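You operate a simulated robot arm through the tools that you are given. There is no shell and no other tool.

You are at the controls of a simulated robot arm. One attempt, no reset.

JOB
Match the ring on the sheet, then fill the pair with 7 balls.
Fine: take the inner ring of the same number; both go in the nest; one push of the feed lever; end with the offset lever centred.

It is judged by the outcome, as a careful person would: the job done as asked, and still so three seconds after it is handed in. It fails if anything else is knocked over, pushed out of place, dropped, spilled or broken. Flat cloth is picked up by pressing the open fingertips on it (5 to 10 N) and closing them slowly along it; thin cloth reads only 2 to 8 mm in the jaws.

ROBOT AND FRAMES
A 6-joint arm with a two-finger gripper, fixed in place. Base frame: the origin is at the foot of the arm, x ahead of it, y to its left, z up; the work surface is at about z = 89.2. Units: cm, degrees, N and s.
Its first joint turns from -166.0 to 166.0 degrees. Payload 2.45 kg.
The TCP is the grasp point between the finger pads, 2 cm short of the fingertips. In the tool frame z runs along the fingers and y along their closing line. The gripper opens to 14 cm. The gripper's body begins 16.8 cm behind the TCP.
Orientation is told as [roll, pitch, yaw] about the base's x, y, z axes, in that order, counted from this pose: with the fingers straight down and closing along the base's y, the tool's x points along the base's -x, its y along +y and its z along -z.

CONTROLS
- The arm moves only by the tool nudge_tool. Its arguments are lists of equal length, an entry for each row: "linear": the shift along the base's x, y, z in m, a list of three; "turn": the turn, a rotation vector about the base's x, y, z in degrees, a list of three; "hand": the gripper command, from -1 (shut) to 1 (fully open), values between in proportion. In form: {"linear": [[dx, dy, dz], ...], "turn": [[ax, ay, az], ...], "hand": [hand, ...]}. A call has 1 to 20 rows; each row is the pose to reach, as a shift and turn from the pose commanded when the call began. Rows are played at 5 a second. More than 5 cm and 8.6 degrees between two rows, or a gripper value outside its range, and nothing of the call is played. A pose out of reach is approached as far as the arm can. The call stops where the force on the tool passes 90 N (or 10 N more than at its start, if that is more) or the arm is blocked; 0.2 s more then pass. Each finger travels about 4.5 cm/s and halts on what it meets, pressing with about 41 N; the grip force reading is that of the motor and also rises with nothing between the fingers. The clock runs only during rows and for 0.2 s after the last one: add rows that repeat a pose to give the fingers time. The reply holds the time, the measured pose of the TCP, the force on the tool along the base axes, the opening and the grip force, in the units named above and with some noise, with the torque about the TCP (base axes, N m) and any sound that the robot's microphone picked up, and new pictures: "pictures" is both (left out), scene, wrist or none.
- Cameras (640 x 400 px; columns grow to the right, rows downward): "scene" is fixed at [21.86, 65.1, 161.87]; the picture's right is [-0.66, -0.75, 0.00], its down [-0.47, 0.41, -0.78] and it looks along [0.58, -0.52, -0.63] (base axes); focal length 309 px, centre (320, 200). "wrist" rides on the gripper at [7.8, 1.1, -20.9] in the tool frame; the picture's right is [-0.14, 0.99, 0.00], its down [-0.92, -0.13, -0.37] and it looks along [-0.36, -0.05, 0.93] (tool axes); focal length 280 px, centre (320, 200). There is no depth. A picture from a camera that has moved, and an enlarged one, comes with that camera's place and axes in the base frame and with its lens.
- enlarge(camera, box): a new picture of the part [left, top, right, bottom] of that camera's present view, enlarged. It takes no simulated time.
- hand_in(): hands the job in; it is judged then, once.

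Nothing tells you positions but the pictures and the camera data. Unless the task says otherwise, let go and move clear before handing in.

The tools are called after "Emit:" as a command line: name --argument value ..., lists and objects as JSON in quotes. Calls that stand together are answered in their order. nudge_tool: Moves the arm, as the interface text tells. Its arguments: {"type":"object","properties":{"linear":{"type":"array"},"turn":{"type":"array"},"hand":{"type":"array"},"pictures":{"type":"string","enum":["both","scene","wrist","none"]}},"required":["linear","turn","hand"]} The other tools are called the same way: enlarge (camera, box) takes an enlarged picture of a part of a camera's view; hand_in () hands the job in.

At the start:

```text
time_s: 0.0
tcp_pos: [67.48, 9.16, 129.63]
orientation: [0.0, 0.0, 0.0]
force: [0.7, 0.1, 0.2]
ft_torque: [-0.01, 0.02, -0.03]
grip_width: 13.97
gripper_force: 0.1
```

scene: 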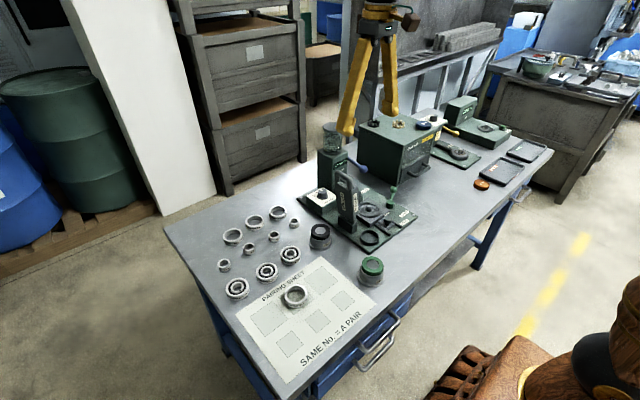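
wrist: 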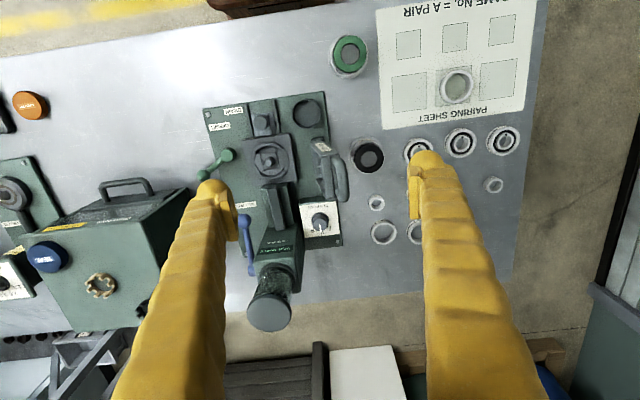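

I see a bench with bearing rings, a pairing sheet with one outer ring on it, and a green ball-filling fixture. I'll enlarge the views first to read numbers and identify the levers and the nest.

Emit:
enlarge --camera "scene" --box '[210, 190, 370, 310]'

Emit:
enlarge --camera "scene" --box '[290, 110, 430, 260]'

Emit:
enlarge --camera "wrist" --box '[190, 80, 360, 340]'

Emit:
enlarge --camera "wrist" --box '[330, 0, 560, 250]'

Emit:
enlarge --camera "scene" --box '[350, 90, 560, 200]'

Emit:
enlarge --camera "scene" --box '[230, 250, 400, 390]'

```text
3.33 times, centred on (290, 250) of scene
camera zoom: at [21.86, 65.1, 161.87], right [-0.66, -0.75, 0.0], down [-0.47, 0.41, -0.78], along [0.58, -0.52, -0.63], focal length 1030 px, centre (420, 33)
```

zoom: 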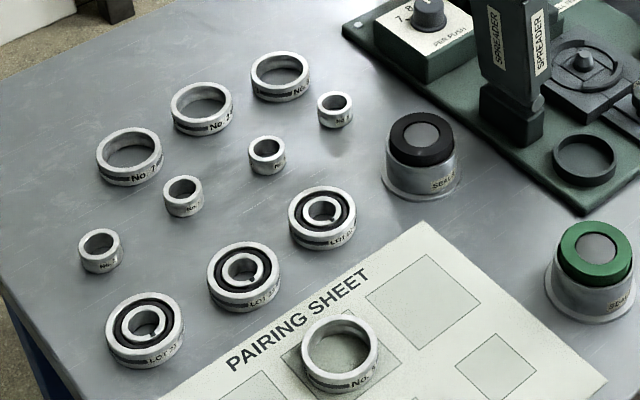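

```text
2.67 times, centred on (360, 185) of scene
camera zoom: at [21.86, 65.1, 161.87], right [-0.66, -0.75, 0.0], down [-0.47, 0.41, -0.78], along [0.58, -0.52, -0.63], focal length 824 px, centre (213, 240)
```

zoom: 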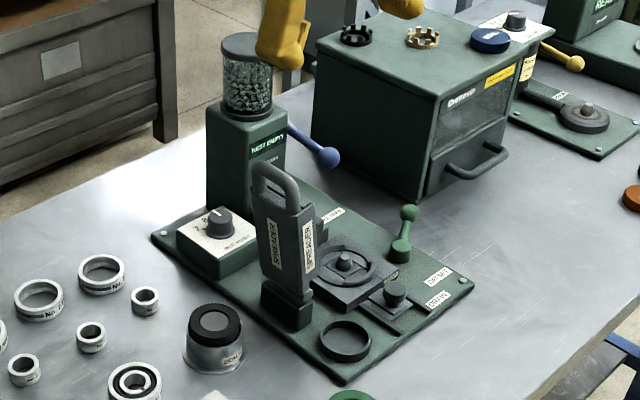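

```text
1.54 times, centred on (275, 210) of wrist
camera zoom: at [59.51, 10.19, 150.55], right [0.14, 0.99, 0.0], down [0.92, -0.13, 0.37], along [0.36, -0.05, -0.93], focal length 431 px, centre (389, 185)
```

zoom: 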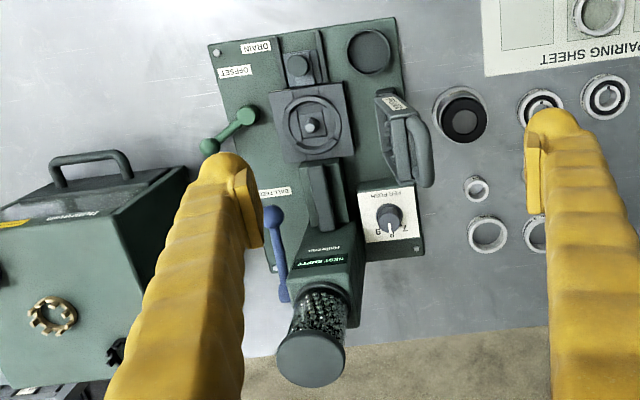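

```text
1.60 times, centred on (445, 125) of wrist
camera zoom: at [59.51, 10.19, 150.55], right [0.14, 0.99, 0.0], down [0.92, -0.13, 0.37], along [0.36, -0.05, -0.93], focal length 449 px, centre (120, 320)
```

zoom: 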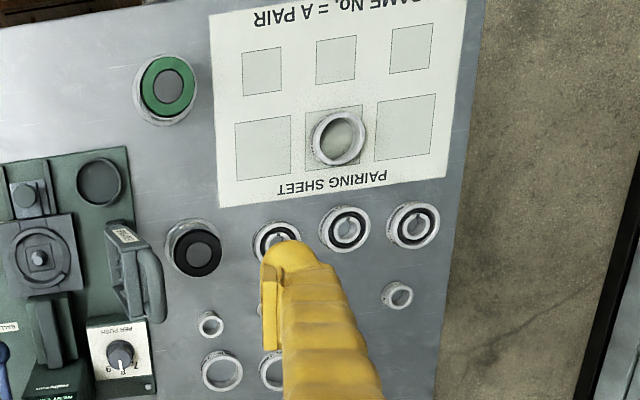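

```text
3.05 times, centred on (455, 145) of scene
camera zoom: at [21.86, 65.1, 161.87], right [-0.66, -0.75, 0.0], down [-0.47, 0.41, -0.78], along [0.58, -0.52, -0.63], focal length 941 px, centre (-91, 368)
```

zoom: 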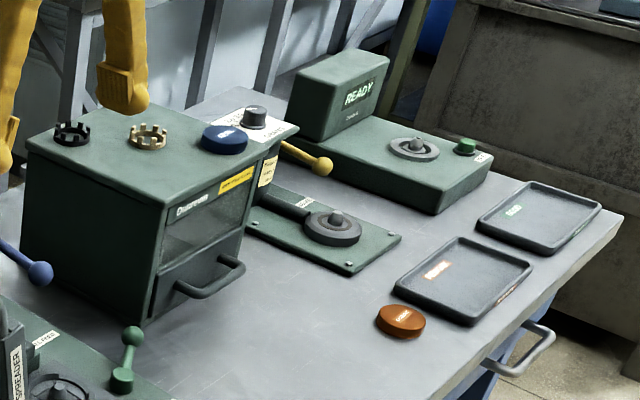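

```text
2.86 times, centred on (315, 320) of scene
camera zoom: at [21.86, 65.1, 161.87], right [-0.66, -0.75, 0.0], down [-0.47, 0.41, -0.78], along [0.58, -0.52, -0.63], focal length 882 px, centre (334, -143)
```

zoom: 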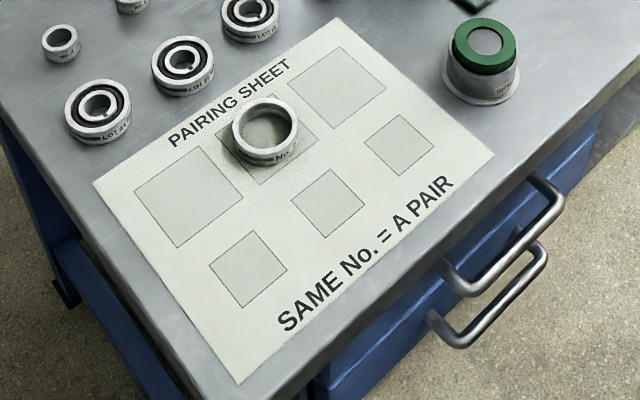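

I see an outer ring on the sheet marked "No. ?" and three small inner rings, three spare outer rings and three assembled bearings. I'll zoom tighter to read the numbers and the fixture's labels.

Emit:
enlarge --camera "scene" --box '[275, 280, 319, 310]'

Emit:
enlarge --camera "scene" --box '[210, 250, 250, 280]'

Emit:
enlarge --camera "scene" --box '[235, 235, 275, 265]'

Emit:
enlarge --camera "scene" --box '[255, 220, 311, 260]'

Emit:
enlarge --camera "scene" --box '[280, 205, 320, 235]'

Emit:
enlarge --camera "scene" --box '[295, 175, 355, 220]'

Emit:
enlarge --camera "scene" --box '[345, 180, 425, 250]'

Emit:
enlarge --camera "scene" --box '[315, 115, 375, 195]'

Emit:
enlarge --camera "wrist" --box '[200, 90, 350, 190]'

Emit:
enlarge --camera "wrist" --box '[220, 180, 370, 280]'

```text
13.33 times, centred on (297, 295) of scene
camera zoom: at [21.86, 65.1, 161.87], right [-0.66, -0.75, 0.0], down [-0.47, 0.41, -0.78], along [0.58, -0.52, -0.63], focal length 4118 px, centre (627, -1067)
```

zoom: 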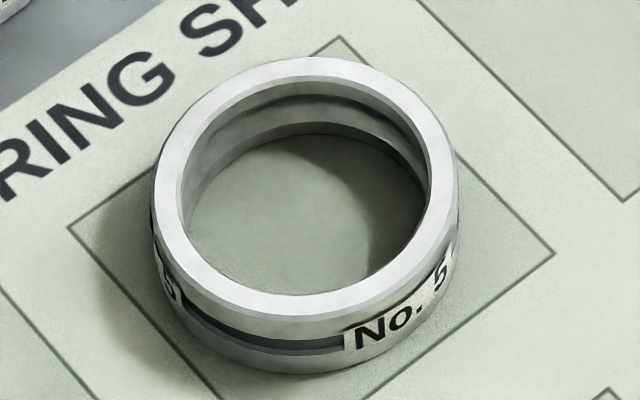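

```text
13.33 times, centred on (230, 265) of scene
camera zoom: at [21.86, 65.1, 161.87], right [-0.66, -0.75, 0.0], down [-0.47, 0.41, -0.78], along [0.58, -0.52, -0.63], focal length 4118 px, centre (1520, -667)
```

zoom: 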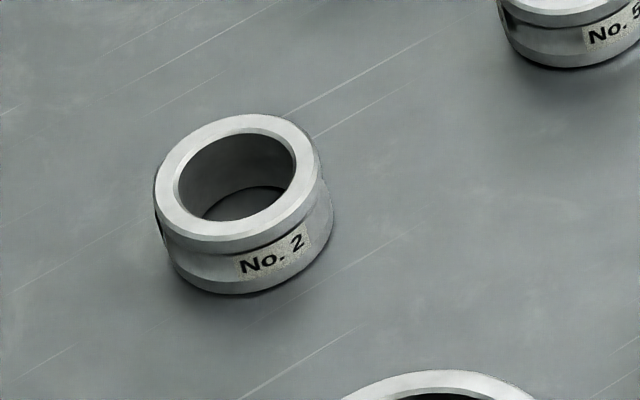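

```text
13.33 times, centred on (255, 250) of scene
camera zoom: at [21.86, 65.1, 161.87], right [-0.66, -0.75, 0.0], down [-0.47, 0.41, -0.78], along [0.58, -0.52, -0.63], focal length 4118 px, centre (1187, -467)
```

zoom: 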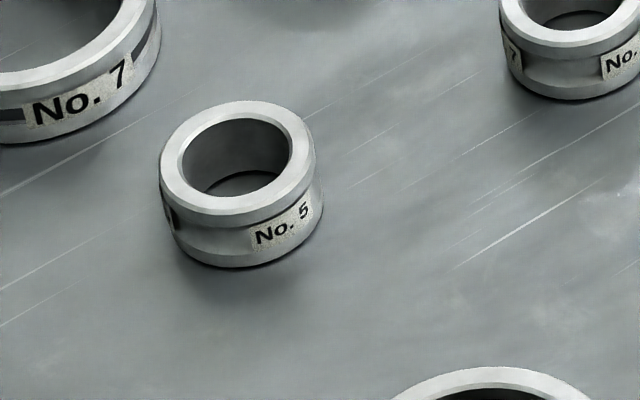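

```text
10.00 times, centred on (283, 240) of scene
camera zoom: at [21.86, 65.1, 161.87], right [-0.66, -0.75, 0.0], down [-0.47, 0.41, -0.78], along [0.58, -0.52, -0.63], focal length 3089 px, centre (690, -200)
```

zoom: 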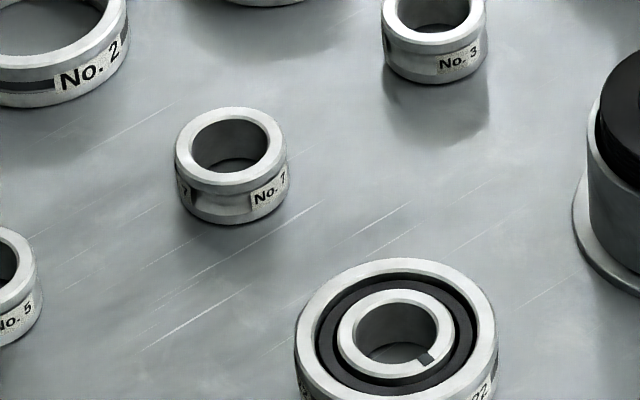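

```text
13.33 times, centred on (300, 220) of scene
camera zoom: at [21.86, 65.1, 161.87], right [-0.66, -0.75, 0.0], down [-0.47, 0.41, -0.78], along [0.58, -0.52, -0.63], focal length 4118 px, centre (587, -67)
```

zoom: 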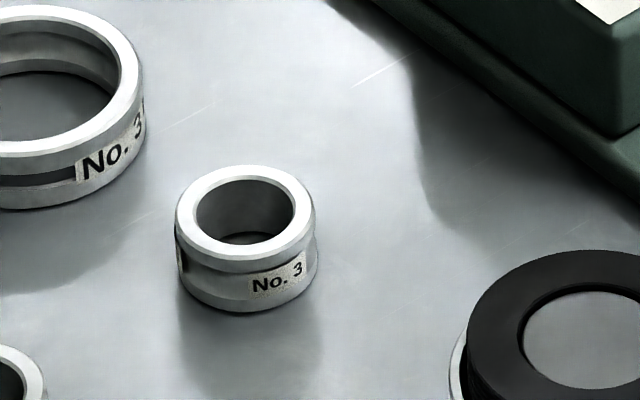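

```text
8.89 times, centred on (325, 198) of scene
camera zoom: at [21.86, 65.1, 161.87], right [-0.66, -0.75, 0.0], down [-0.47, 0.41, -0.78], along [0.58, -0.52, -0.63], focal length 2746 px, centre (276, 222)
```

zoom: 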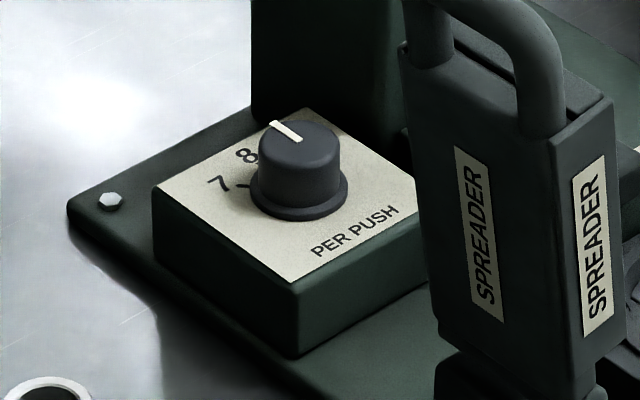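

```text
5.71 times, centred on (385, 215) of scene
camera zoom: at [21.86, 65.1, 161.87], right [-0.66, -0.75, 0.0], down [-0.47, 0.41, -0.78], along [0.58, -0.52, -0.63], focal length 1765 px, centre (-51, 114)
```

zoom: 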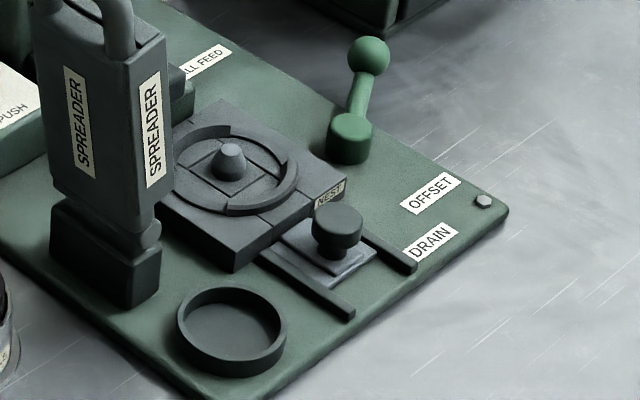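

```text
5.00 times, centred on (345, 155) of scene
camera zoom: at [21.86, 65.1, 161.87], right [-0.66, -0.75, 0.0], down [-0.47, 0.41, -0.78], along [0.58, -0.52, -0.63], focal length 1544 px, centre (195, 425)
```

zoom: 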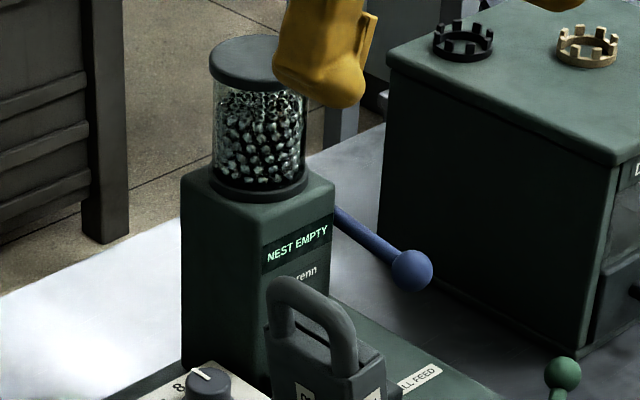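

```text
4.00 times, centred on (275, 140) of wrist
camera zoom: at [59.51, 10.19, 150.55], right [0.14, 0.99, 0.0], down [0.92, -0.13, 0.37], along [0.36, -0.05, -0.93], focal length 1122 px, centre (500, 440)
```

zoom: 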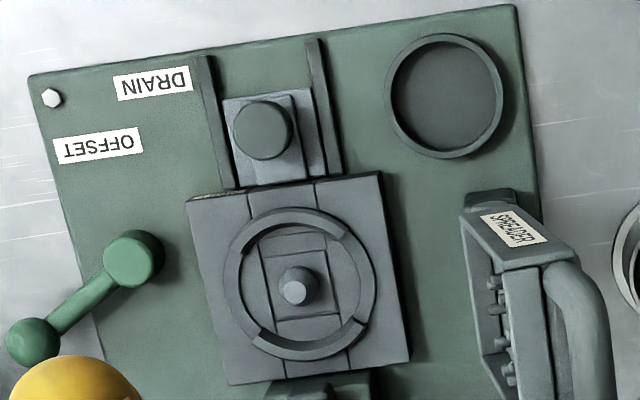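

```text
4.00 times, centred on (295, 230) of wrist
camera zoom: at [59.51, 10.19, 150.55], right [0.14, 0.99, 0.0], down [0.92, -0.13, 0.37], along [0.36, -0.05, -0.93], focal length 1122 px, centre (420, 80)
```

zoom: 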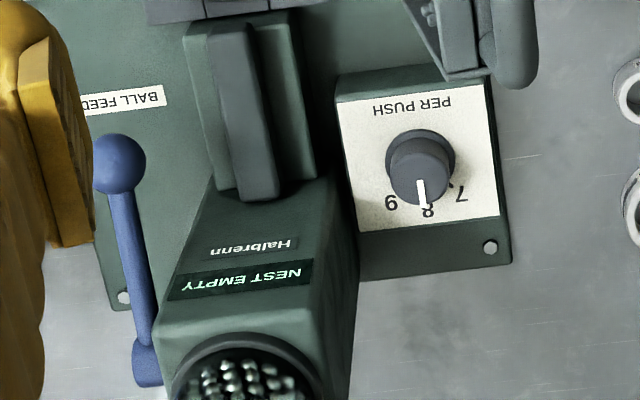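

The sheet's outer ring is No. 5; the inner No. 5 ring is the second small one, at about (84, 38). The dial is set to 8 and has to go to 7, and the nest is at about (72, -2). I'll move above the nest for a closer look.

Emit:
nudge_tool --linear '[[0.011, -0.029, -0.024], [0.022, -0.058, -0.048], [0.033, -0.086, -0.072], [0.043, -0.115, -0.096], [0.043, -0.115, -0.096]]' --turn '[[0, 0, 0], [0, 0, 0], [0, 0, 0], [0, 0, 0], [0, 0, 0]]' --hand '[1, 1, 1, 1, 1]'

```text
time_s: 1.2
tcp_pos: [71.73, -2.24, 119.98]
orientation: [0.0, 0.0, 0.0]
force: [-0.6, 0.2, 0.4]
ft_torque: [0.01, -0.01, 0.0]
grip_width: 14.0
gripper_force: 0.0
camera wrist: at [63.87, -1.21, 140.82], right [0.14, 0.99, 0.0], down [0.92, -0.13, 0.37], along [0.36, -0.05, -0.93], focal length 280 px, centre (320, 200)
```

scene: 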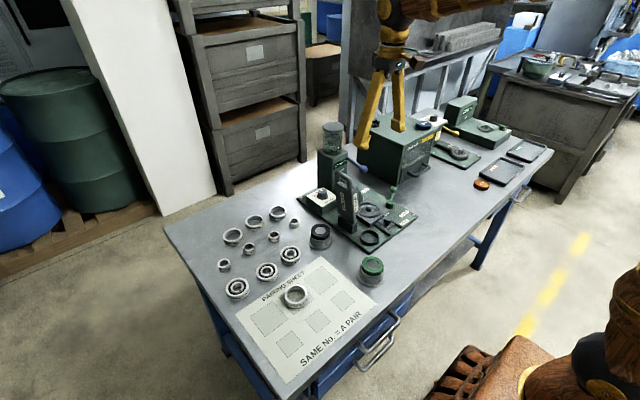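
wrist: 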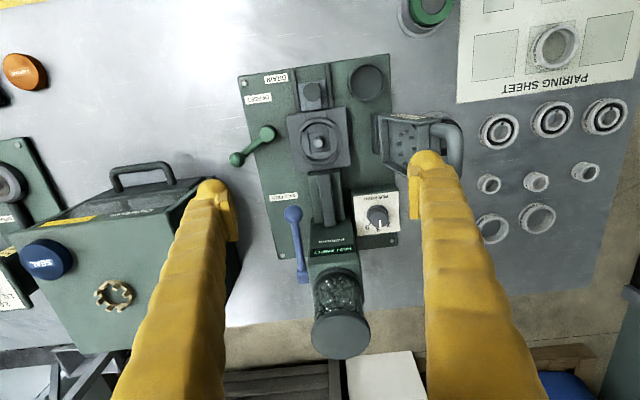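

Emit:
enlarge --camera "wrist" --box '[225, 55, 385, 165]'

Emit:
enlarge --camera "wrist" --box '[250, 160, 410, 270]'

Emit:
enlarge --camera "wrist" --box '[280, 100, 360, 175]'

Emit:
enlarge --camera "wrist" --box '[460, 20, 620, 130]'

Emit:
enlarge --camera "wrist" --box '[460, 100, 620, 250]'

```text
3.64 times, centred on (305, 110) of wrist
camera zoom: at [63.87, -1.21, 140.82], right [0.14, 0.99, 0.0], down [0.92, -0.13, 0.37], along [0.36, -0.05, -0.93], focal length 1020 px, centre (374, 527)
```

zoom: 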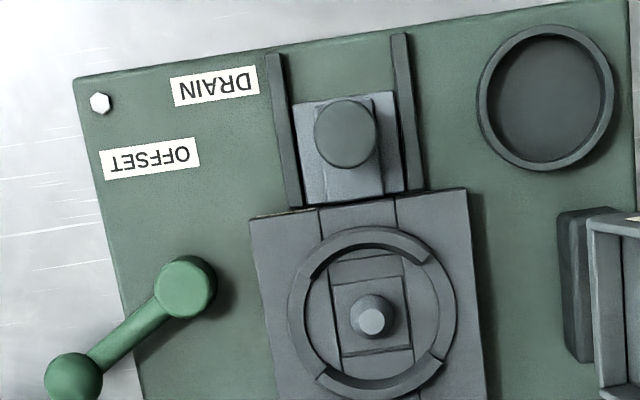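

```text
3.64 times, centred on (330, 215) of wrist
camera zoom: at [63.87, -1.21, 140.82], right [0.14, 0.99, 0.0], down [0.92, -0.13, 0.37], along [0.36, -0.05, -0.93], focal length 1020 px, centre (284, 146)
```

zoom: 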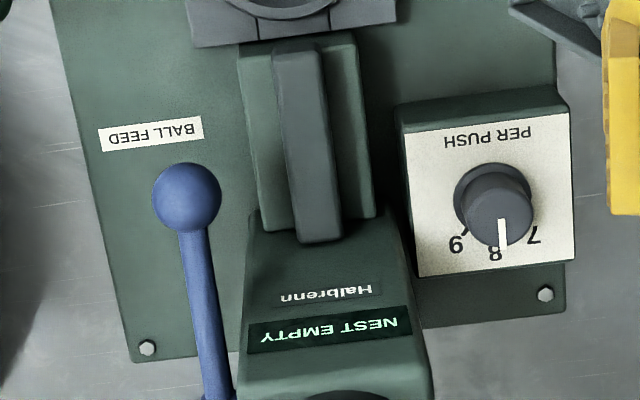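

```text
5.33 times, centred on (320, 138) of wrist
camera zoom: at [63.87, -1.21, 140.82], right [0.14, 0.99, 0.0], down [0.92, -0.13, 0.37], along [0.36, -0.05, -0.93], focal length 1495 px, centre (320, 533)
```

zoom: 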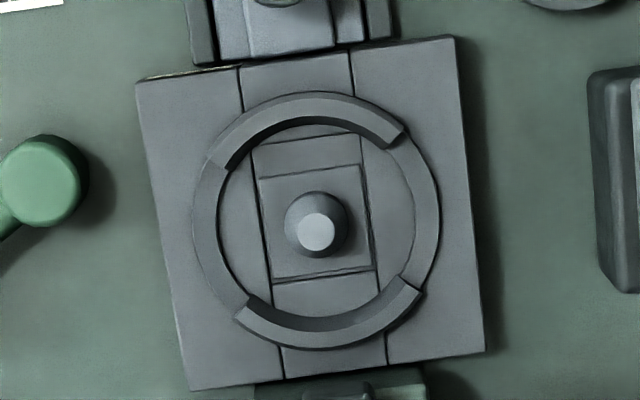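

```text
3.64 times, centred on (540, 75) of wrist
camera zoom: at [63.87, -1.21, 140.82], right [0.14, 0.99, 0.0], down [0.92, -0.13, 0.37], along [0.36, -0.05, -0.93], focal length 1020 px, centre (-480, 654)
```

zoom: 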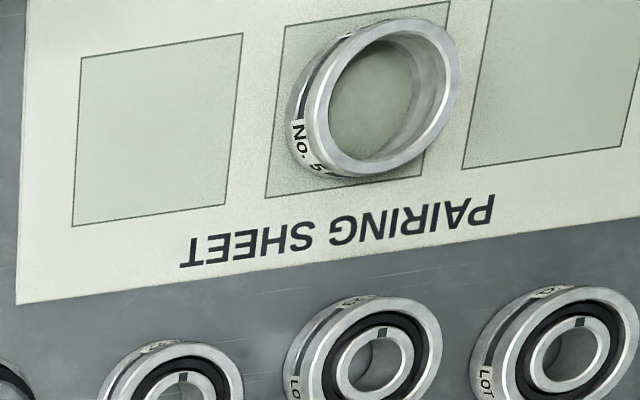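

```text
2.67 times, centred on (540, 175) of wrist
camera zoom: at [63.87, -1.21, 140.82], right [0.14, 0.99, 0.0], down [0.92, -0.13, 0.37], along [0.36, -0.05, -0.93], focal length 748 px, centre (-267, 267)
```

zoom: 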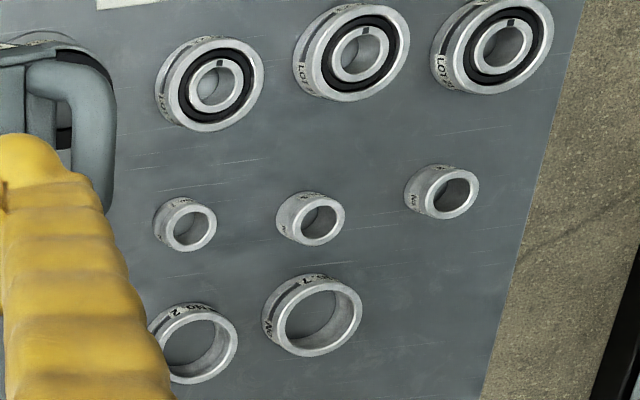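

The nest block is centred at about (71.9, -2.4) with its pin at the centre. Its open sides face ±y, and the dial knob is near (86.4, 6.4). I'll set the dial first: move above it and turn the wrist so the gripper body stays clear of the hopper.

Emit:
nudge_tool --linear '[[0.03, 0.02, 0.0], [0.06, 0.035, 0.0], [0.09, 0.052, 0.0], [0.12, 0.07, 0.0], [0.14, 0.08, 0.0], [0.147, 0.086, 0.0], [0.147, 0.086, 0.0], [0.147, 0.086, 0.0], [0.147, 0.086, 0.0], [0.147, 0.086, 0.0], [0.147, 0.086, 0.0], [0.147, 0.086, 0.0]]' --turn '[[0, 0, -8.2], [0, 0, -16.4], [0, 0, -24.6], [0, 0, -32.8], [0, 0, -41], [0, 0, -49.2], [0, 0, -57.4], [0, 0, -65.6], [0, 0, -73.8], [0, 0, -82], [0, 0, -90], [0, 0, -90]]' --hand '[0.8, 0.6, 0.4, 0.2, 0, 0, 0, 0, 0, 0, 0, 0]'

```text
time_s: 3.8
tcp_pos: [86.42, 6.31, 120.04]
orientation: [0.0, 0.1, -90.1]
force: [-0.6, -0.1, 0.5]
ft_torque: [0.04, 0.01, 0.02]
grip_width: 7.0
gripper_force: 0.1
camera wrist: at [87.44, 14.03, 140.94], right [0.99, -0.14, 0.0], down [-0.13, -0.92, 0.37], along [-0.05, -0.37, -0.93], focal length 280 px, centre (320, 200)
```

scene: 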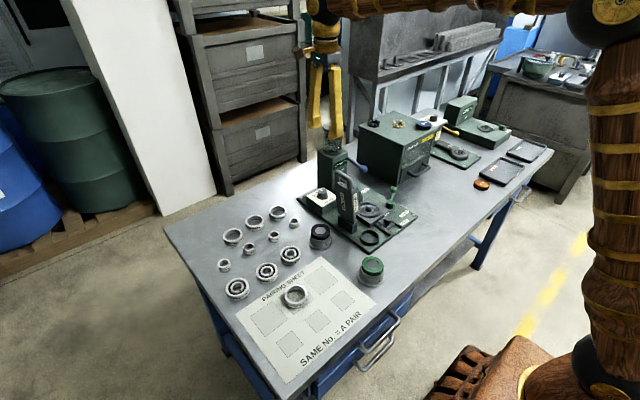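
wrist: 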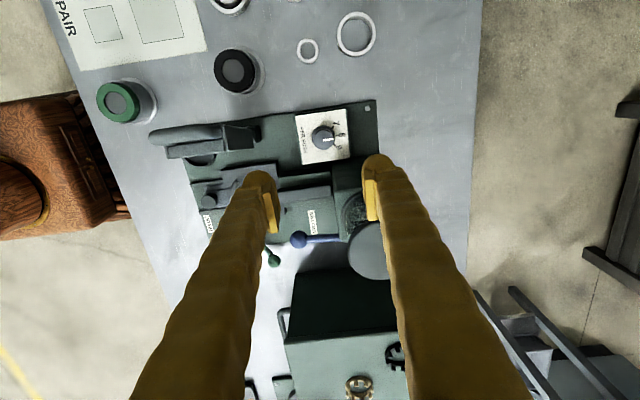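

Emit:
enlarge --camera "wrist" --box '[280, 95, 390, 175]'

Emit:
enlarge --camera "wrist" --box '[140, 90, 400, 270]'

```text
5.00 times, centred on (335, 135) of wrist
camera zoom: at [87.44, 14.03, 140.94], right [0.99, -0.14, 0.0], down [-0.13, -0.92, 0.37], along [-0.05, -0.37, -0.93], focal length 1402 px, centre (245, 525)
```

zoom: 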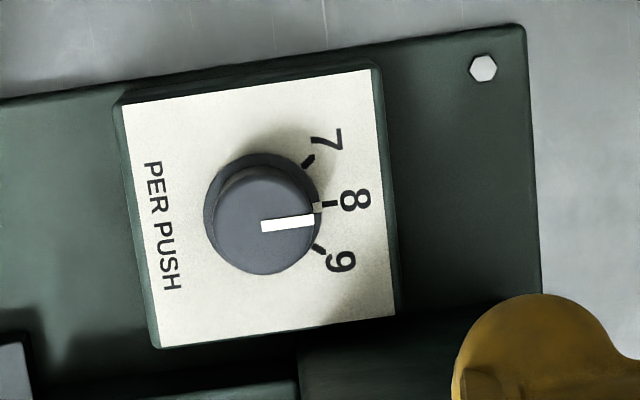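

```text
2.22 times, centred on (270, 180) of wrist
camera zoom: at [87.44, 14.03, 140.94], right [0.99, -0.14, 0.0], down [-0.13, -0.92, 0.37], along [-0.05, -0.37, -0.93], focal length 623 px, centre (431, 244)
```

zoom: 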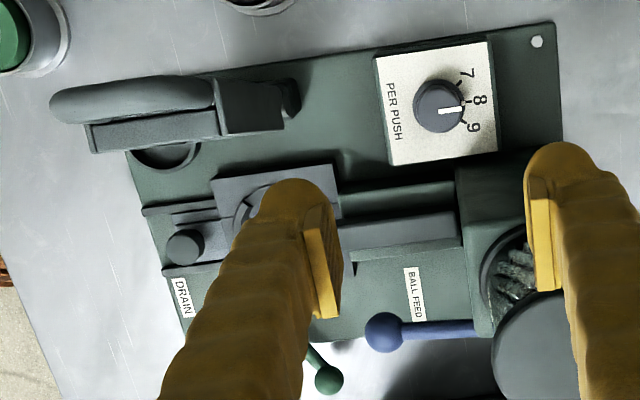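

The dial points at 8, with 7 about 40° counter-clockwise, and the knob sits at about (86.9, 6.3). I'll descend over it to just above grasp height and check.

Emit:
nudge_tool --linear '[[0.004, 0.0, -0.04], [0.004, 0.0, -0.08], [0.004, 0.0, -0.12], [0.004, 0.0, -0.16], [0.004, 0.0, -0.19], [0.004, 0.0, -0.21], [0.004, 0.0, -0.21]]' --turn '[[0, 0, 0], [0, 0, 0], [0, 0, 0], [0, 0, 0], [0, 0, 0], [0, 0, 0], [0, 0, 0]]' --hand '[0, 0, 0, 0, 0, 0, 0]'

```text
time_s: 5.4
tcp_pos: [86.77, 6.24, 98.87]
orientation: [0.1, 0.0, -90.1]
force: [0.1, 0.1, 0.0]
ft_torque: [0.01, 0.03, -0.03]
grip_width: 6.99
gripper_force: 0.2
camera wrist: at [87.79, 14.02, 119.79], right [0.99, -0.14, 0.0], down [-0.13, -0.92, 0.37], along [-0.05, -0.37, -0.93], focal length 280 px, centre (320, 200)
```

scene: 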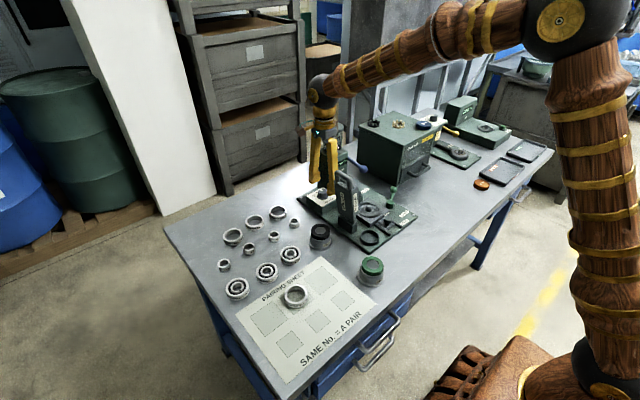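
wrist: 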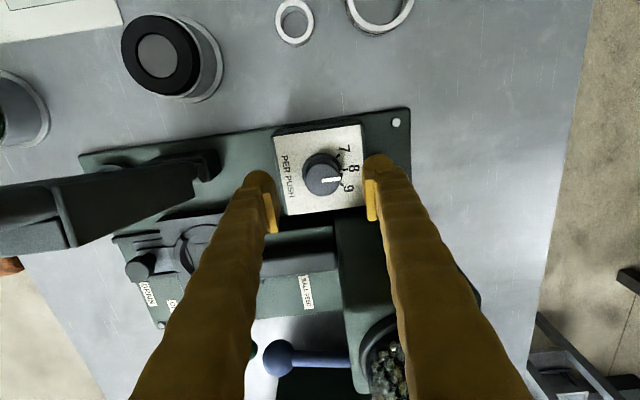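

Emit:
enlarge --camera "wrist" --box '[250, 110, 410, 230]'

Emit:
enlarge --camera "scene" --box '[290, 110, 400, 230]'

```text
3.33 times, centred on (330, 170) of wrist
camera zoom: at [87.79, 14.02, 119.79], right [0.99, -0.14, 0.0], down [-0.13, -0.92, 0.37], along [-0.05, -0.37, -0.93], focal length 935 px, centre (287, 300)
```

zoom: 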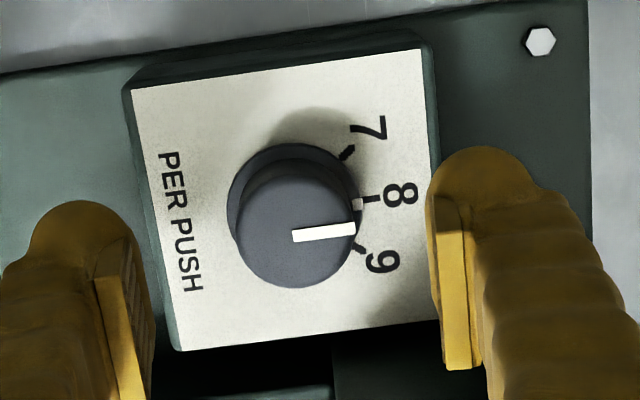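

```text
3.33 times, centred on (345, 170) of scene
camera zoom: at [21.86, 65.1, 161.87], right [-0.66, -0.75, 0.0], down [-0.47, 0.41, -0.78], along [0.58, -0.52, -0.63], focal length 1030 px, centre (237, 300)
```

zoom: 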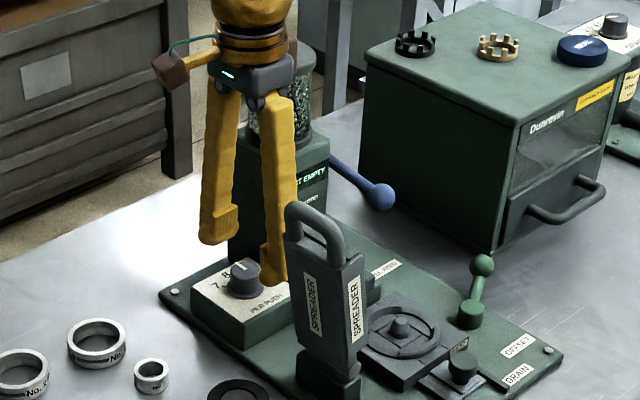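

The knob is centred between the fingers at about (87.0, 6.2), with its top near z 95. I'll lower to TCP z 95.7 and close on it.

Emit:
nudge_tool --linear '[[0.002, 0.0, -0.01], [0.002, 0.0, -0.02], [0.002, 0.0, -0.027], [0.002, 0.0, -0.031], [0.002, 0.0, -0.031]]' --turn '[[0, 0, 0], [0, 0, 0], [0, 0, 0], [0, 0, 0], [0, 0, 0]]' --hand '[0, 0, 0, 0, 0]' --pictures "wrist"

```text
time_s: 6.6
tcp_pos: [86.96, 6.18, 95.97]
orientation: [-0.1, 0.0, -90.0]
force: [-0.6, -0.6, 0.0]
ft_torque: [-0.02, -0.01, 0.0]
grip_width: 7.01
gripper_force: 0.1
camera wrist: at [87.98, 13.97, 116.86], right [0.99, -0.14, 0.0], down [-0.13, -0.92, 0.37], along [-0.05, -0.37, -0.93], focal length 280 px, centre (320, 200)
```

wrist: 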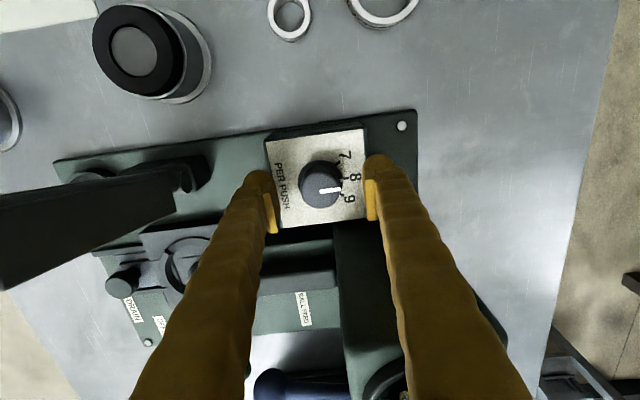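

Emit:
nudge_tool --linear '[[0.0, 0.0, -0.003], [0.0, 0.0, -0.003], [0.0, 0.0, -0.003], [0.0, 0.0, -0.003], [0.0, 0.0, -0.003], [0.0, 0.0, -0.003]]' --turn '[[0, 0, 0], [0, 0, 0], [0, 0, 0], [0, 0, 0], [0, 0, 0], [0, 0, 0]]' --hand '[0, -0.3, -0.6, -0.6, -0.6, -0.6]' --pictures "wrist"

```text
time_s: 8.0
tcp_pos: [87.01, 6.24, 95.66]
orientation: [-0.1, 0.1, -90.1]
force: [9.2, 0.0, -1.8]
ft_torque: [-0.06, -0.1, 0.01]
grip_width: 3.18
gripper_force: 45.0
camera wrist: at [88.02, 13.98, 116.57], right [0.99, -0.14, 0.0], down [-0.13, -0.92, 0.37], along [-0.05, -0.37, -0.93], focal length 280 px, centre (320, 200)
```

wrist: 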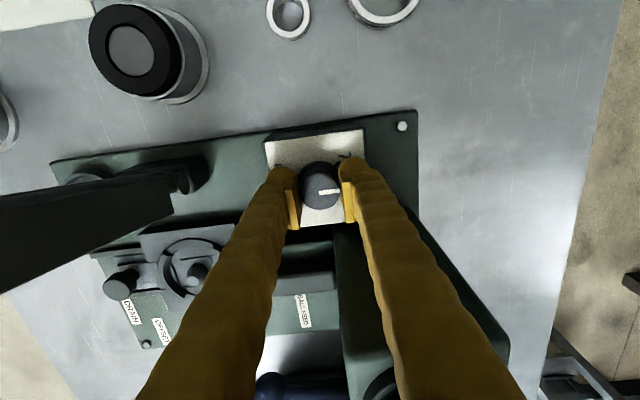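

The knob is gripped (3.2 cm). Now I'll turn it +40° to 7.

Emit:
nudge_tool --linear '[[0, 0, 0], [0, 0, 0], [0, 0, 0], [0, 0, 0], [0, 0, 0], [0, 0, 0], [0, 0, 0], [0, 0, 0]]' --turn '[[0, 0, 6], [0, 0, 12], [0, 0, 18], [0, 0, 24], [0, 0, 30], [0, 0, 36], [0, 0, 40], [0, 0, 40]]' --hand '[-0.6, -0.6, -0.6, -0.6, -0.6, -0.6, -0.6, -0.6]'

```text
time_s: 9.8
tcp_pos: [86.95, 6.22, 95.65]
orientation: [0.1, 0.0, -50.0]
force: [42.5, 16.0, 17.5]
ft_torque: [0.28, -0.45, -0.41]
grip_width: 3.18
gripper_force: 45.0
camera wrist: at [82.76, 12.94, 116.54], right [0.85, 0.53, 0.0], down [0.49, -0.79, 0.37], along [0.2, -0.31, -0.93], focal length 280 px, centre (320, 200)
```

scene: 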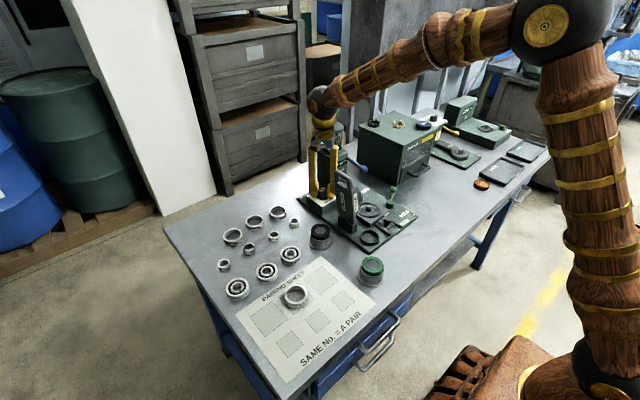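
wrist: 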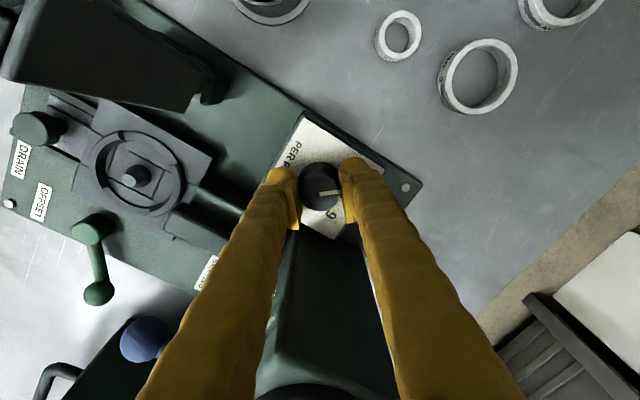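

Emit:
nudge_tool --linear '[[0, 0, 0], [0, 0, 0], [0, 0, 0.01], [0, 0, 0.03], [0, 0, 0.06], [0, 0, 0.08], [0, 0, 0.08]]' --turn '[[0, 0, 0], [0, 0, 0], [0, 0, 0], [0, 0, 0], [0, 0, 0], [0, 0, 0], [0, 0, 0]]' --hand '[-0.3, 0, 0, 0, 0, 0, 0]' --pictures "wrist"

Emit:
enlarge --camera "wrist" --box '[250, 100, 410, 220]'

Emit:
enlarge --camera "scene" --box '[290, 120, 420, 220]'

```text
time_s: 11.4
tcp_pos: [86.97, 6.18, 103.66]
orientation: [-0.1, 0.0, -50.0]
force: [0.0, -0.1, 0.3]
ft_torque: [0.02, 0.01, -0.03]
grip_width: 6.99
gripper_force: 0.1
camera wrist: at [82.75, 12.84, 124.5], right [0.85, 0.53, 0.0], down [0.49, -0.79, 0.37], along [0.2, -0.31, -0.93], focal length 280 px, centre (320, 200)
```

wrist: 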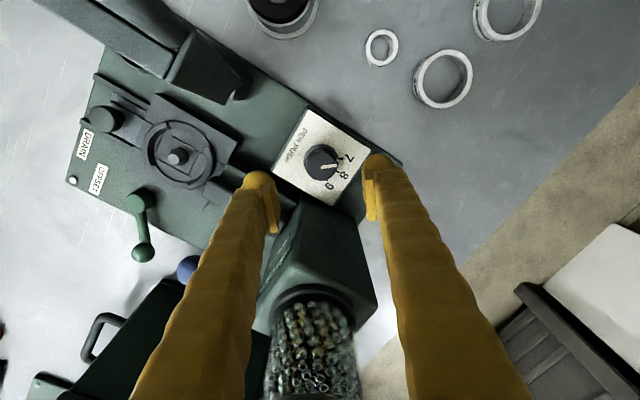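

```text
3.33 times, centred on (330, 160) of wrist
camera zoom: at [82.75, 12.84, 124.5], right [0.85, 0.53, 0.0], down [0.49, -0.79, 0.37], along [0.2, -0.31, -0.93], focal length 935 px, centre (287, 333)
```

zoom: 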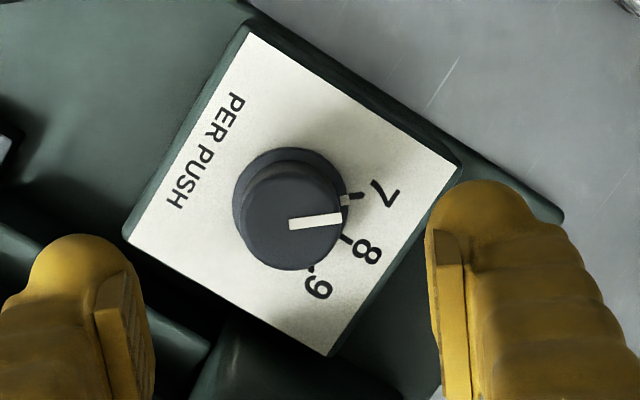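

```text
4.00 times, centred on (355, 170) of scene
camera zoom: at [21.86, 65.1, 161.87], right [-0.66, -0.75, 0.0], down [-0.47, 0.41, -0.78], along [0.58, -0.52, -0.63], focal length 1236 px, centre (180, 320)
```

zoom: 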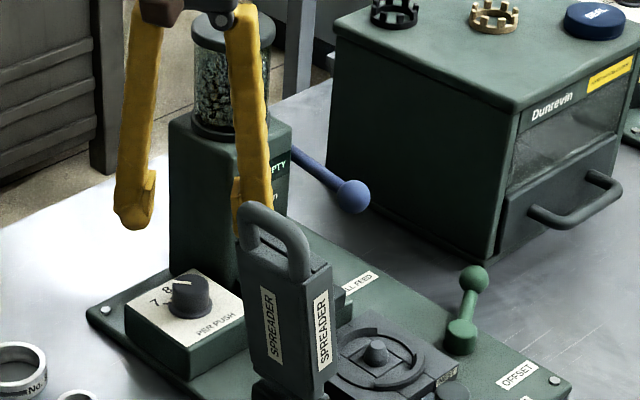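

The dial now reads 7. Next I'll lift clear and travel to above the inner ring No. 5 at about (84.5, 38).

Emit:
nudge_tool --linear '[[0, 0, 0.045], [0, 0, 0.09], [0, 0, 0.13], [-0.002, 0.035, 0.14], [-0.005, 0.075, 0.14], [-0.008, 0.115, 0.14], [-0.011, 0.155, 0.14], [-0.014, 0.195, 0.14], [-0.017, 0.235, 0.14], [-0.02, 0.275, 0.12], [-0.025, 0.318, 0.1], [-0.025, 0.318, 0.07], [-0.025, 0.318, 0.07]]' --turn '[[0, 0, 0], [0, 0, 0], [0, 0, 0], [0, 0, 6], [0, 0, 12], [0, 0, 18], [0, 0, 24], [0, 0, 30], [0, 0, 36], [0, 0, 42], [0, 0, 48], [0, 0, 50], [0, 0, 50]]' --hand '[0, 0, 0, 0, 0, 0, 0, 0, 0, 0, 0, 0, 0]'

```text
time_s: 14.2
tcp_pos: [84.44, 38.07, 110.7]
orientation: [0.0, 0.0, 0.0]
force: [-0.1, 0.0, 0.1]
ft_torque: [-0.01, 0.01, -0.04]
grip_width: 6.99
gripper_force: 0.0
camera wrist: at [76.63, 39.08, 131.56], right [0.14, 0.99, 0.0], down [0.92, -0.13, 0.37], along [0.37, -0.05, -0.93], focal length 280 px, centre (320, 200)
```

scene: 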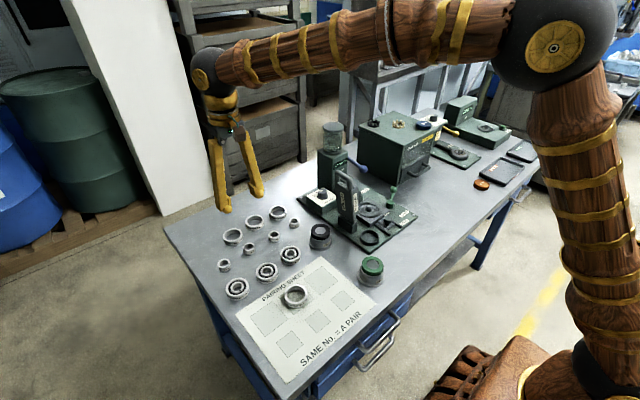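
wrist: 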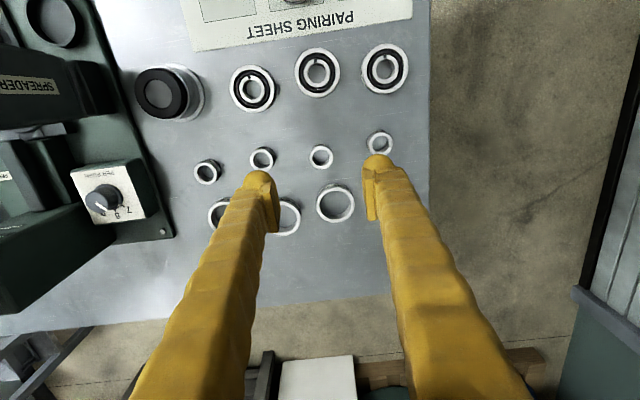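

Emit:
enlarge --camera "wrist" --box '[270, 120, 370, 190]'

Emit:
enlarge --camera "wrist" --box '[190, 120, 440, 250]'

```text
5.71 times, centred on (320, 155) of wrist
camera zoom: at [76.63, 39.08, 131.56], right [0.14, 0.99, 0.0], down [0.92, -0.13, 0.37], along [0.37, -0.05, -0.93], focal length 1602 px, centre (320, 457)
```

zoom: 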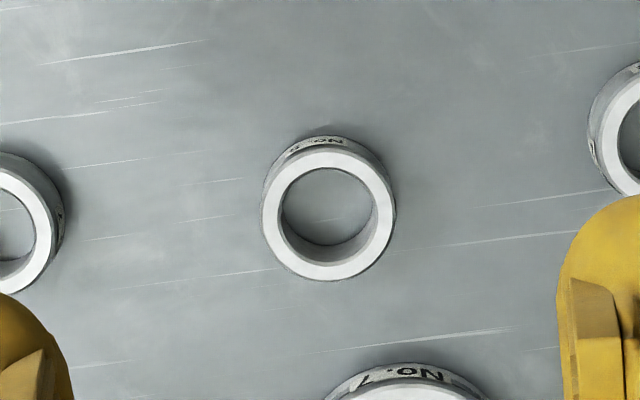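

```text
2.56 times, centred on (315, 185) of wrist
camera zoom: at [76.63, 39.08, 131.56], right [0.14, 0.99, 0.0], down [0.92, -0.13, 0.37], along [0.37, -0.05, -0.93], focal length 718 px, centre (333, 238)
```

zoom: 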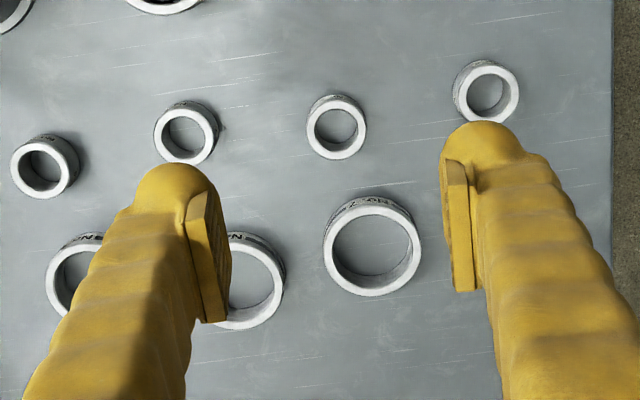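

Ring No. 5 is between the fingers at about (86.0, 38.0). I'll descend partway and re-measure.

Emit:
nudge_tool --linear '[[0.008, 0.0, -0.04], [0.016, 0.0, -0.08], [0.016, 0.0, -0.12], [0.016, 0.0, -0.14], [0.016, 0.0, -0.14]]' --turn '[[0, 0, 0], [0, 0, 0], [0, 0, 0], [0, 0, 0], [0, 0, 0]]' --hand '[0, 0, 0, 0, 0]' --pictures "wrist"

Emit:
enlarge --camera "wrist" --box '[240, 120, 400, 220]'

Emit:
enlarge --camera "scene" --box '[200, 200, 320, 290]'

```text
time_s: 15.4
tcp_pos: [86.0, 37.9, 96.55]
orientation: [0.0, 0.0, 0.0]
force: [0.0, 0.4, 0.6]
ft_torque: [0.01, 0.01, -0.01]
grip_width: 6.98
gripper_force: 0.0
camera wrist: at [78.17, 39.09, 117.44], right [0.14, 0.99, 0.0], down [0.92, -0.13, 0.37], along [0.36, -0.05, -0.93], focal length 280 px, centre (320, 200)
```

wrist: 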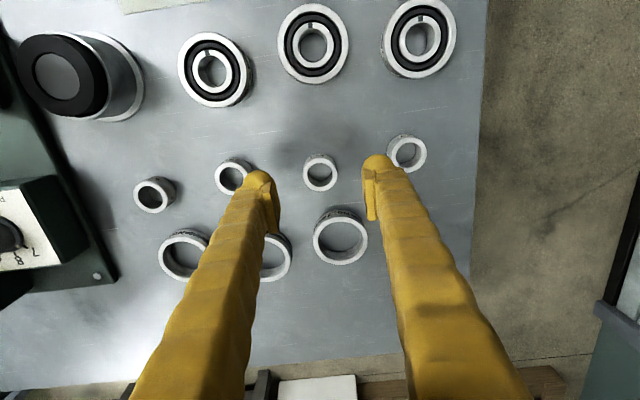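

```text
4.00 times, centred on (320, 170) of wrist
camera zoom: at [78.17, 39.09, 117.44], right [0.14, 0.99, 0.0], down [0.92, -0.13, 0.37], along [0.36, -0.05, -0.93], focal length 1122 px, centre (320, 320)
```

zoom: 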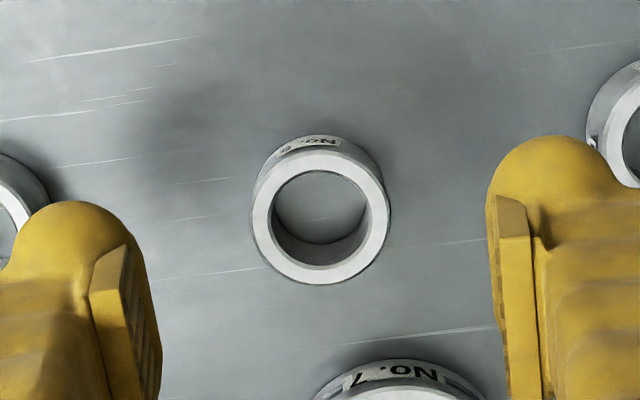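

```text
4.44 times, centred on (260, 245) of scene
camera zoom: at [21.86, 65.1, 161.87], right [-0.66, -0.75, 0.0], down [-0.47, 0.41, -0.78], along [0.58, -0.52, -0.63], focal length 1373 px, centre (587, 0)
```

zoom: 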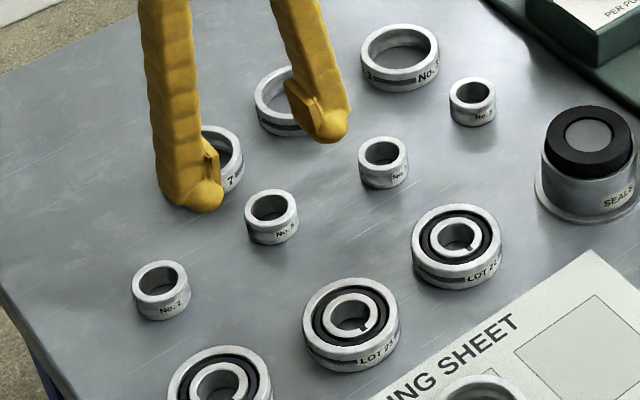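

The inner ring is well centred at about (85.9, 38.0), and about 1.4 cm tall. I'll lower so the tips are 0.5 cm above the table and grip it.

Emit:
nudge_tool --linear '[[-0.001, 0.001, -0.02], [-0.001, 0.001, -0.035], [-0.001, 0.001, -0.045], [-0.001, 0.001, -0.049], [-0.001, 0.001, -0.049], [-0.001, 0.001, -0.049], [-0.001, 0.001, -0.049], [-0.001, 0.001, -0.049], [-0.001, 0.001, -0.049]]' --turn '[[0, 0, 0], [0, 0, 0], [0, 0, 0], [0, 0, 0], [0, 0, 0], [0, 0, 0], [0, 0, 0], [0, 0, 0], [0, 0, 0]]' --hand '[0, 0, 0, 0, -0.2, -0.4, -0.65, -0.65, -0.65]'

Emit:
enlarge --camera "wrist" --box '[240, 130, 400, 230]'

Emit:
enlarge --camera "scene" --box '[210, 200, 310, 275]'

```text
time_s: 17.4
tcp_pos: [85.94, 38.27, 91.81]
orientation: [0.0, -0.2, -0.1]
force: [0.0, -4.0, 28.5]
ft_torque: [-0.18, -0.07, 0.0]
grip_width: 2.45
gripper_force: 0.0
camera wrist: at [78.07, 39.26, 112.76], right [0.14, 0.99, 0.0], down [0.92, -0.13, 0.37], along [0.37, -0.05, -0.93], focal length 280 px, centre (320, 200)
```

scene: 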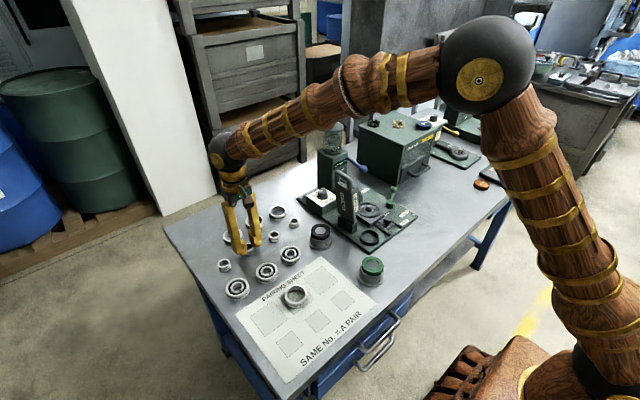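
wrist: 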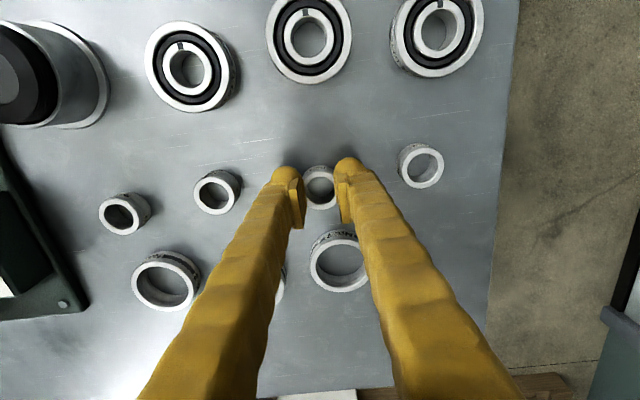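

```text
4.00 times, centred on (320, 180) of wrist
camera zoom: at [78.07, 39.26, 112.76], right [0.14, 0.99, 0.0], down [0.92, -0.13, 0.37], along [0.37, -0.05, -0.93], focal length 1122 px, centre (320, 280)
```

zoom: 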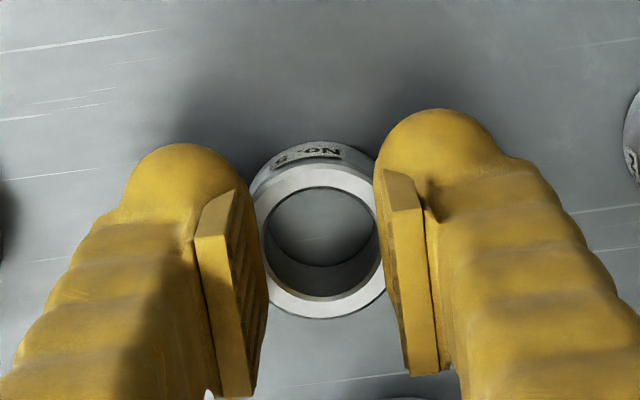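

```text
5.33 times, centred on (260, 238) of scene
camera zoom: at [21.86, 65.1, 161.87], right [-0.66, -0.75, 0.0], down [-0.47, 0.41, -0.78], along [0.58, -0.52, -0.63], focal length 1647 px, centre (640, 0)
```

zoom: 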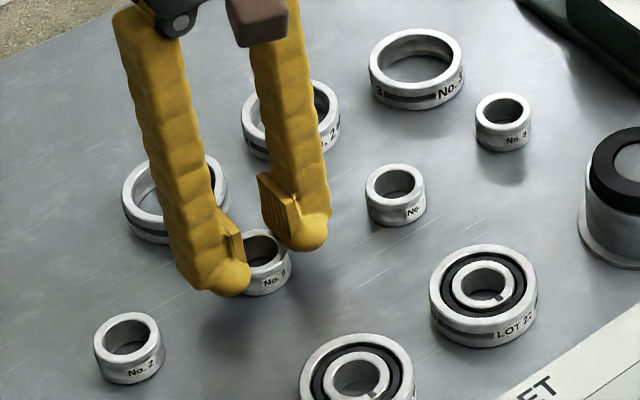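

The reading is odd: width 2.45 with no grip force but 28 N upward. I'll look closer before doing anything else.

Emit:
enlarge --camera "scene" --box '[235, 225, 279, 260]'

Emit:
enlarge --camera "wrist" --box '[285, 150, 365, 220]'

```text
11.43 times, centred on (257, 242) of scene
camera zoom: at [21.86, 65.1, 161.87], right [-0.66, -0.75, 0.0], down [-0.47, 0.41, -0.78], along [0.58, -0.52, -0.63], focal length 3530 px, centre (1040, -286)
```

zoom: 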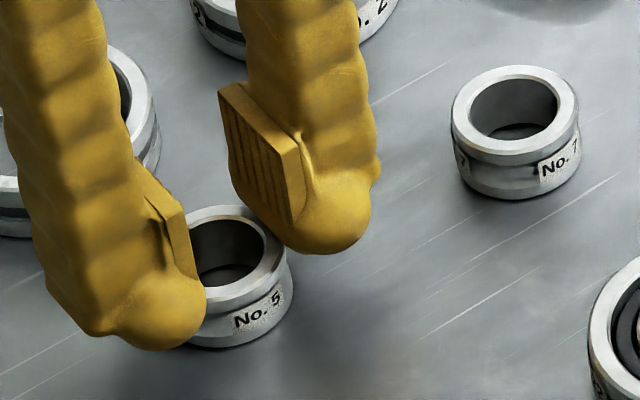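

```text
5.71 times, centred on (325, 185) of wrist
camera zoom: at [78.07, 39.26, 112.76], right [0.14, 0.99, 0.0], down [0.92, -0.13, 0.37], along [0.37, -0.05, -0.93], focal length 1602 px, centre (291, 286)
```

zoom: 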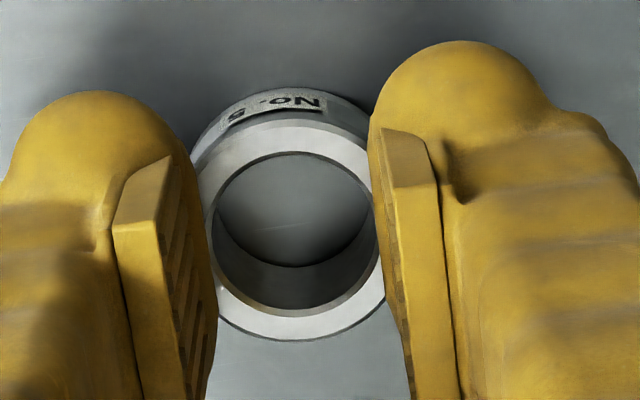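

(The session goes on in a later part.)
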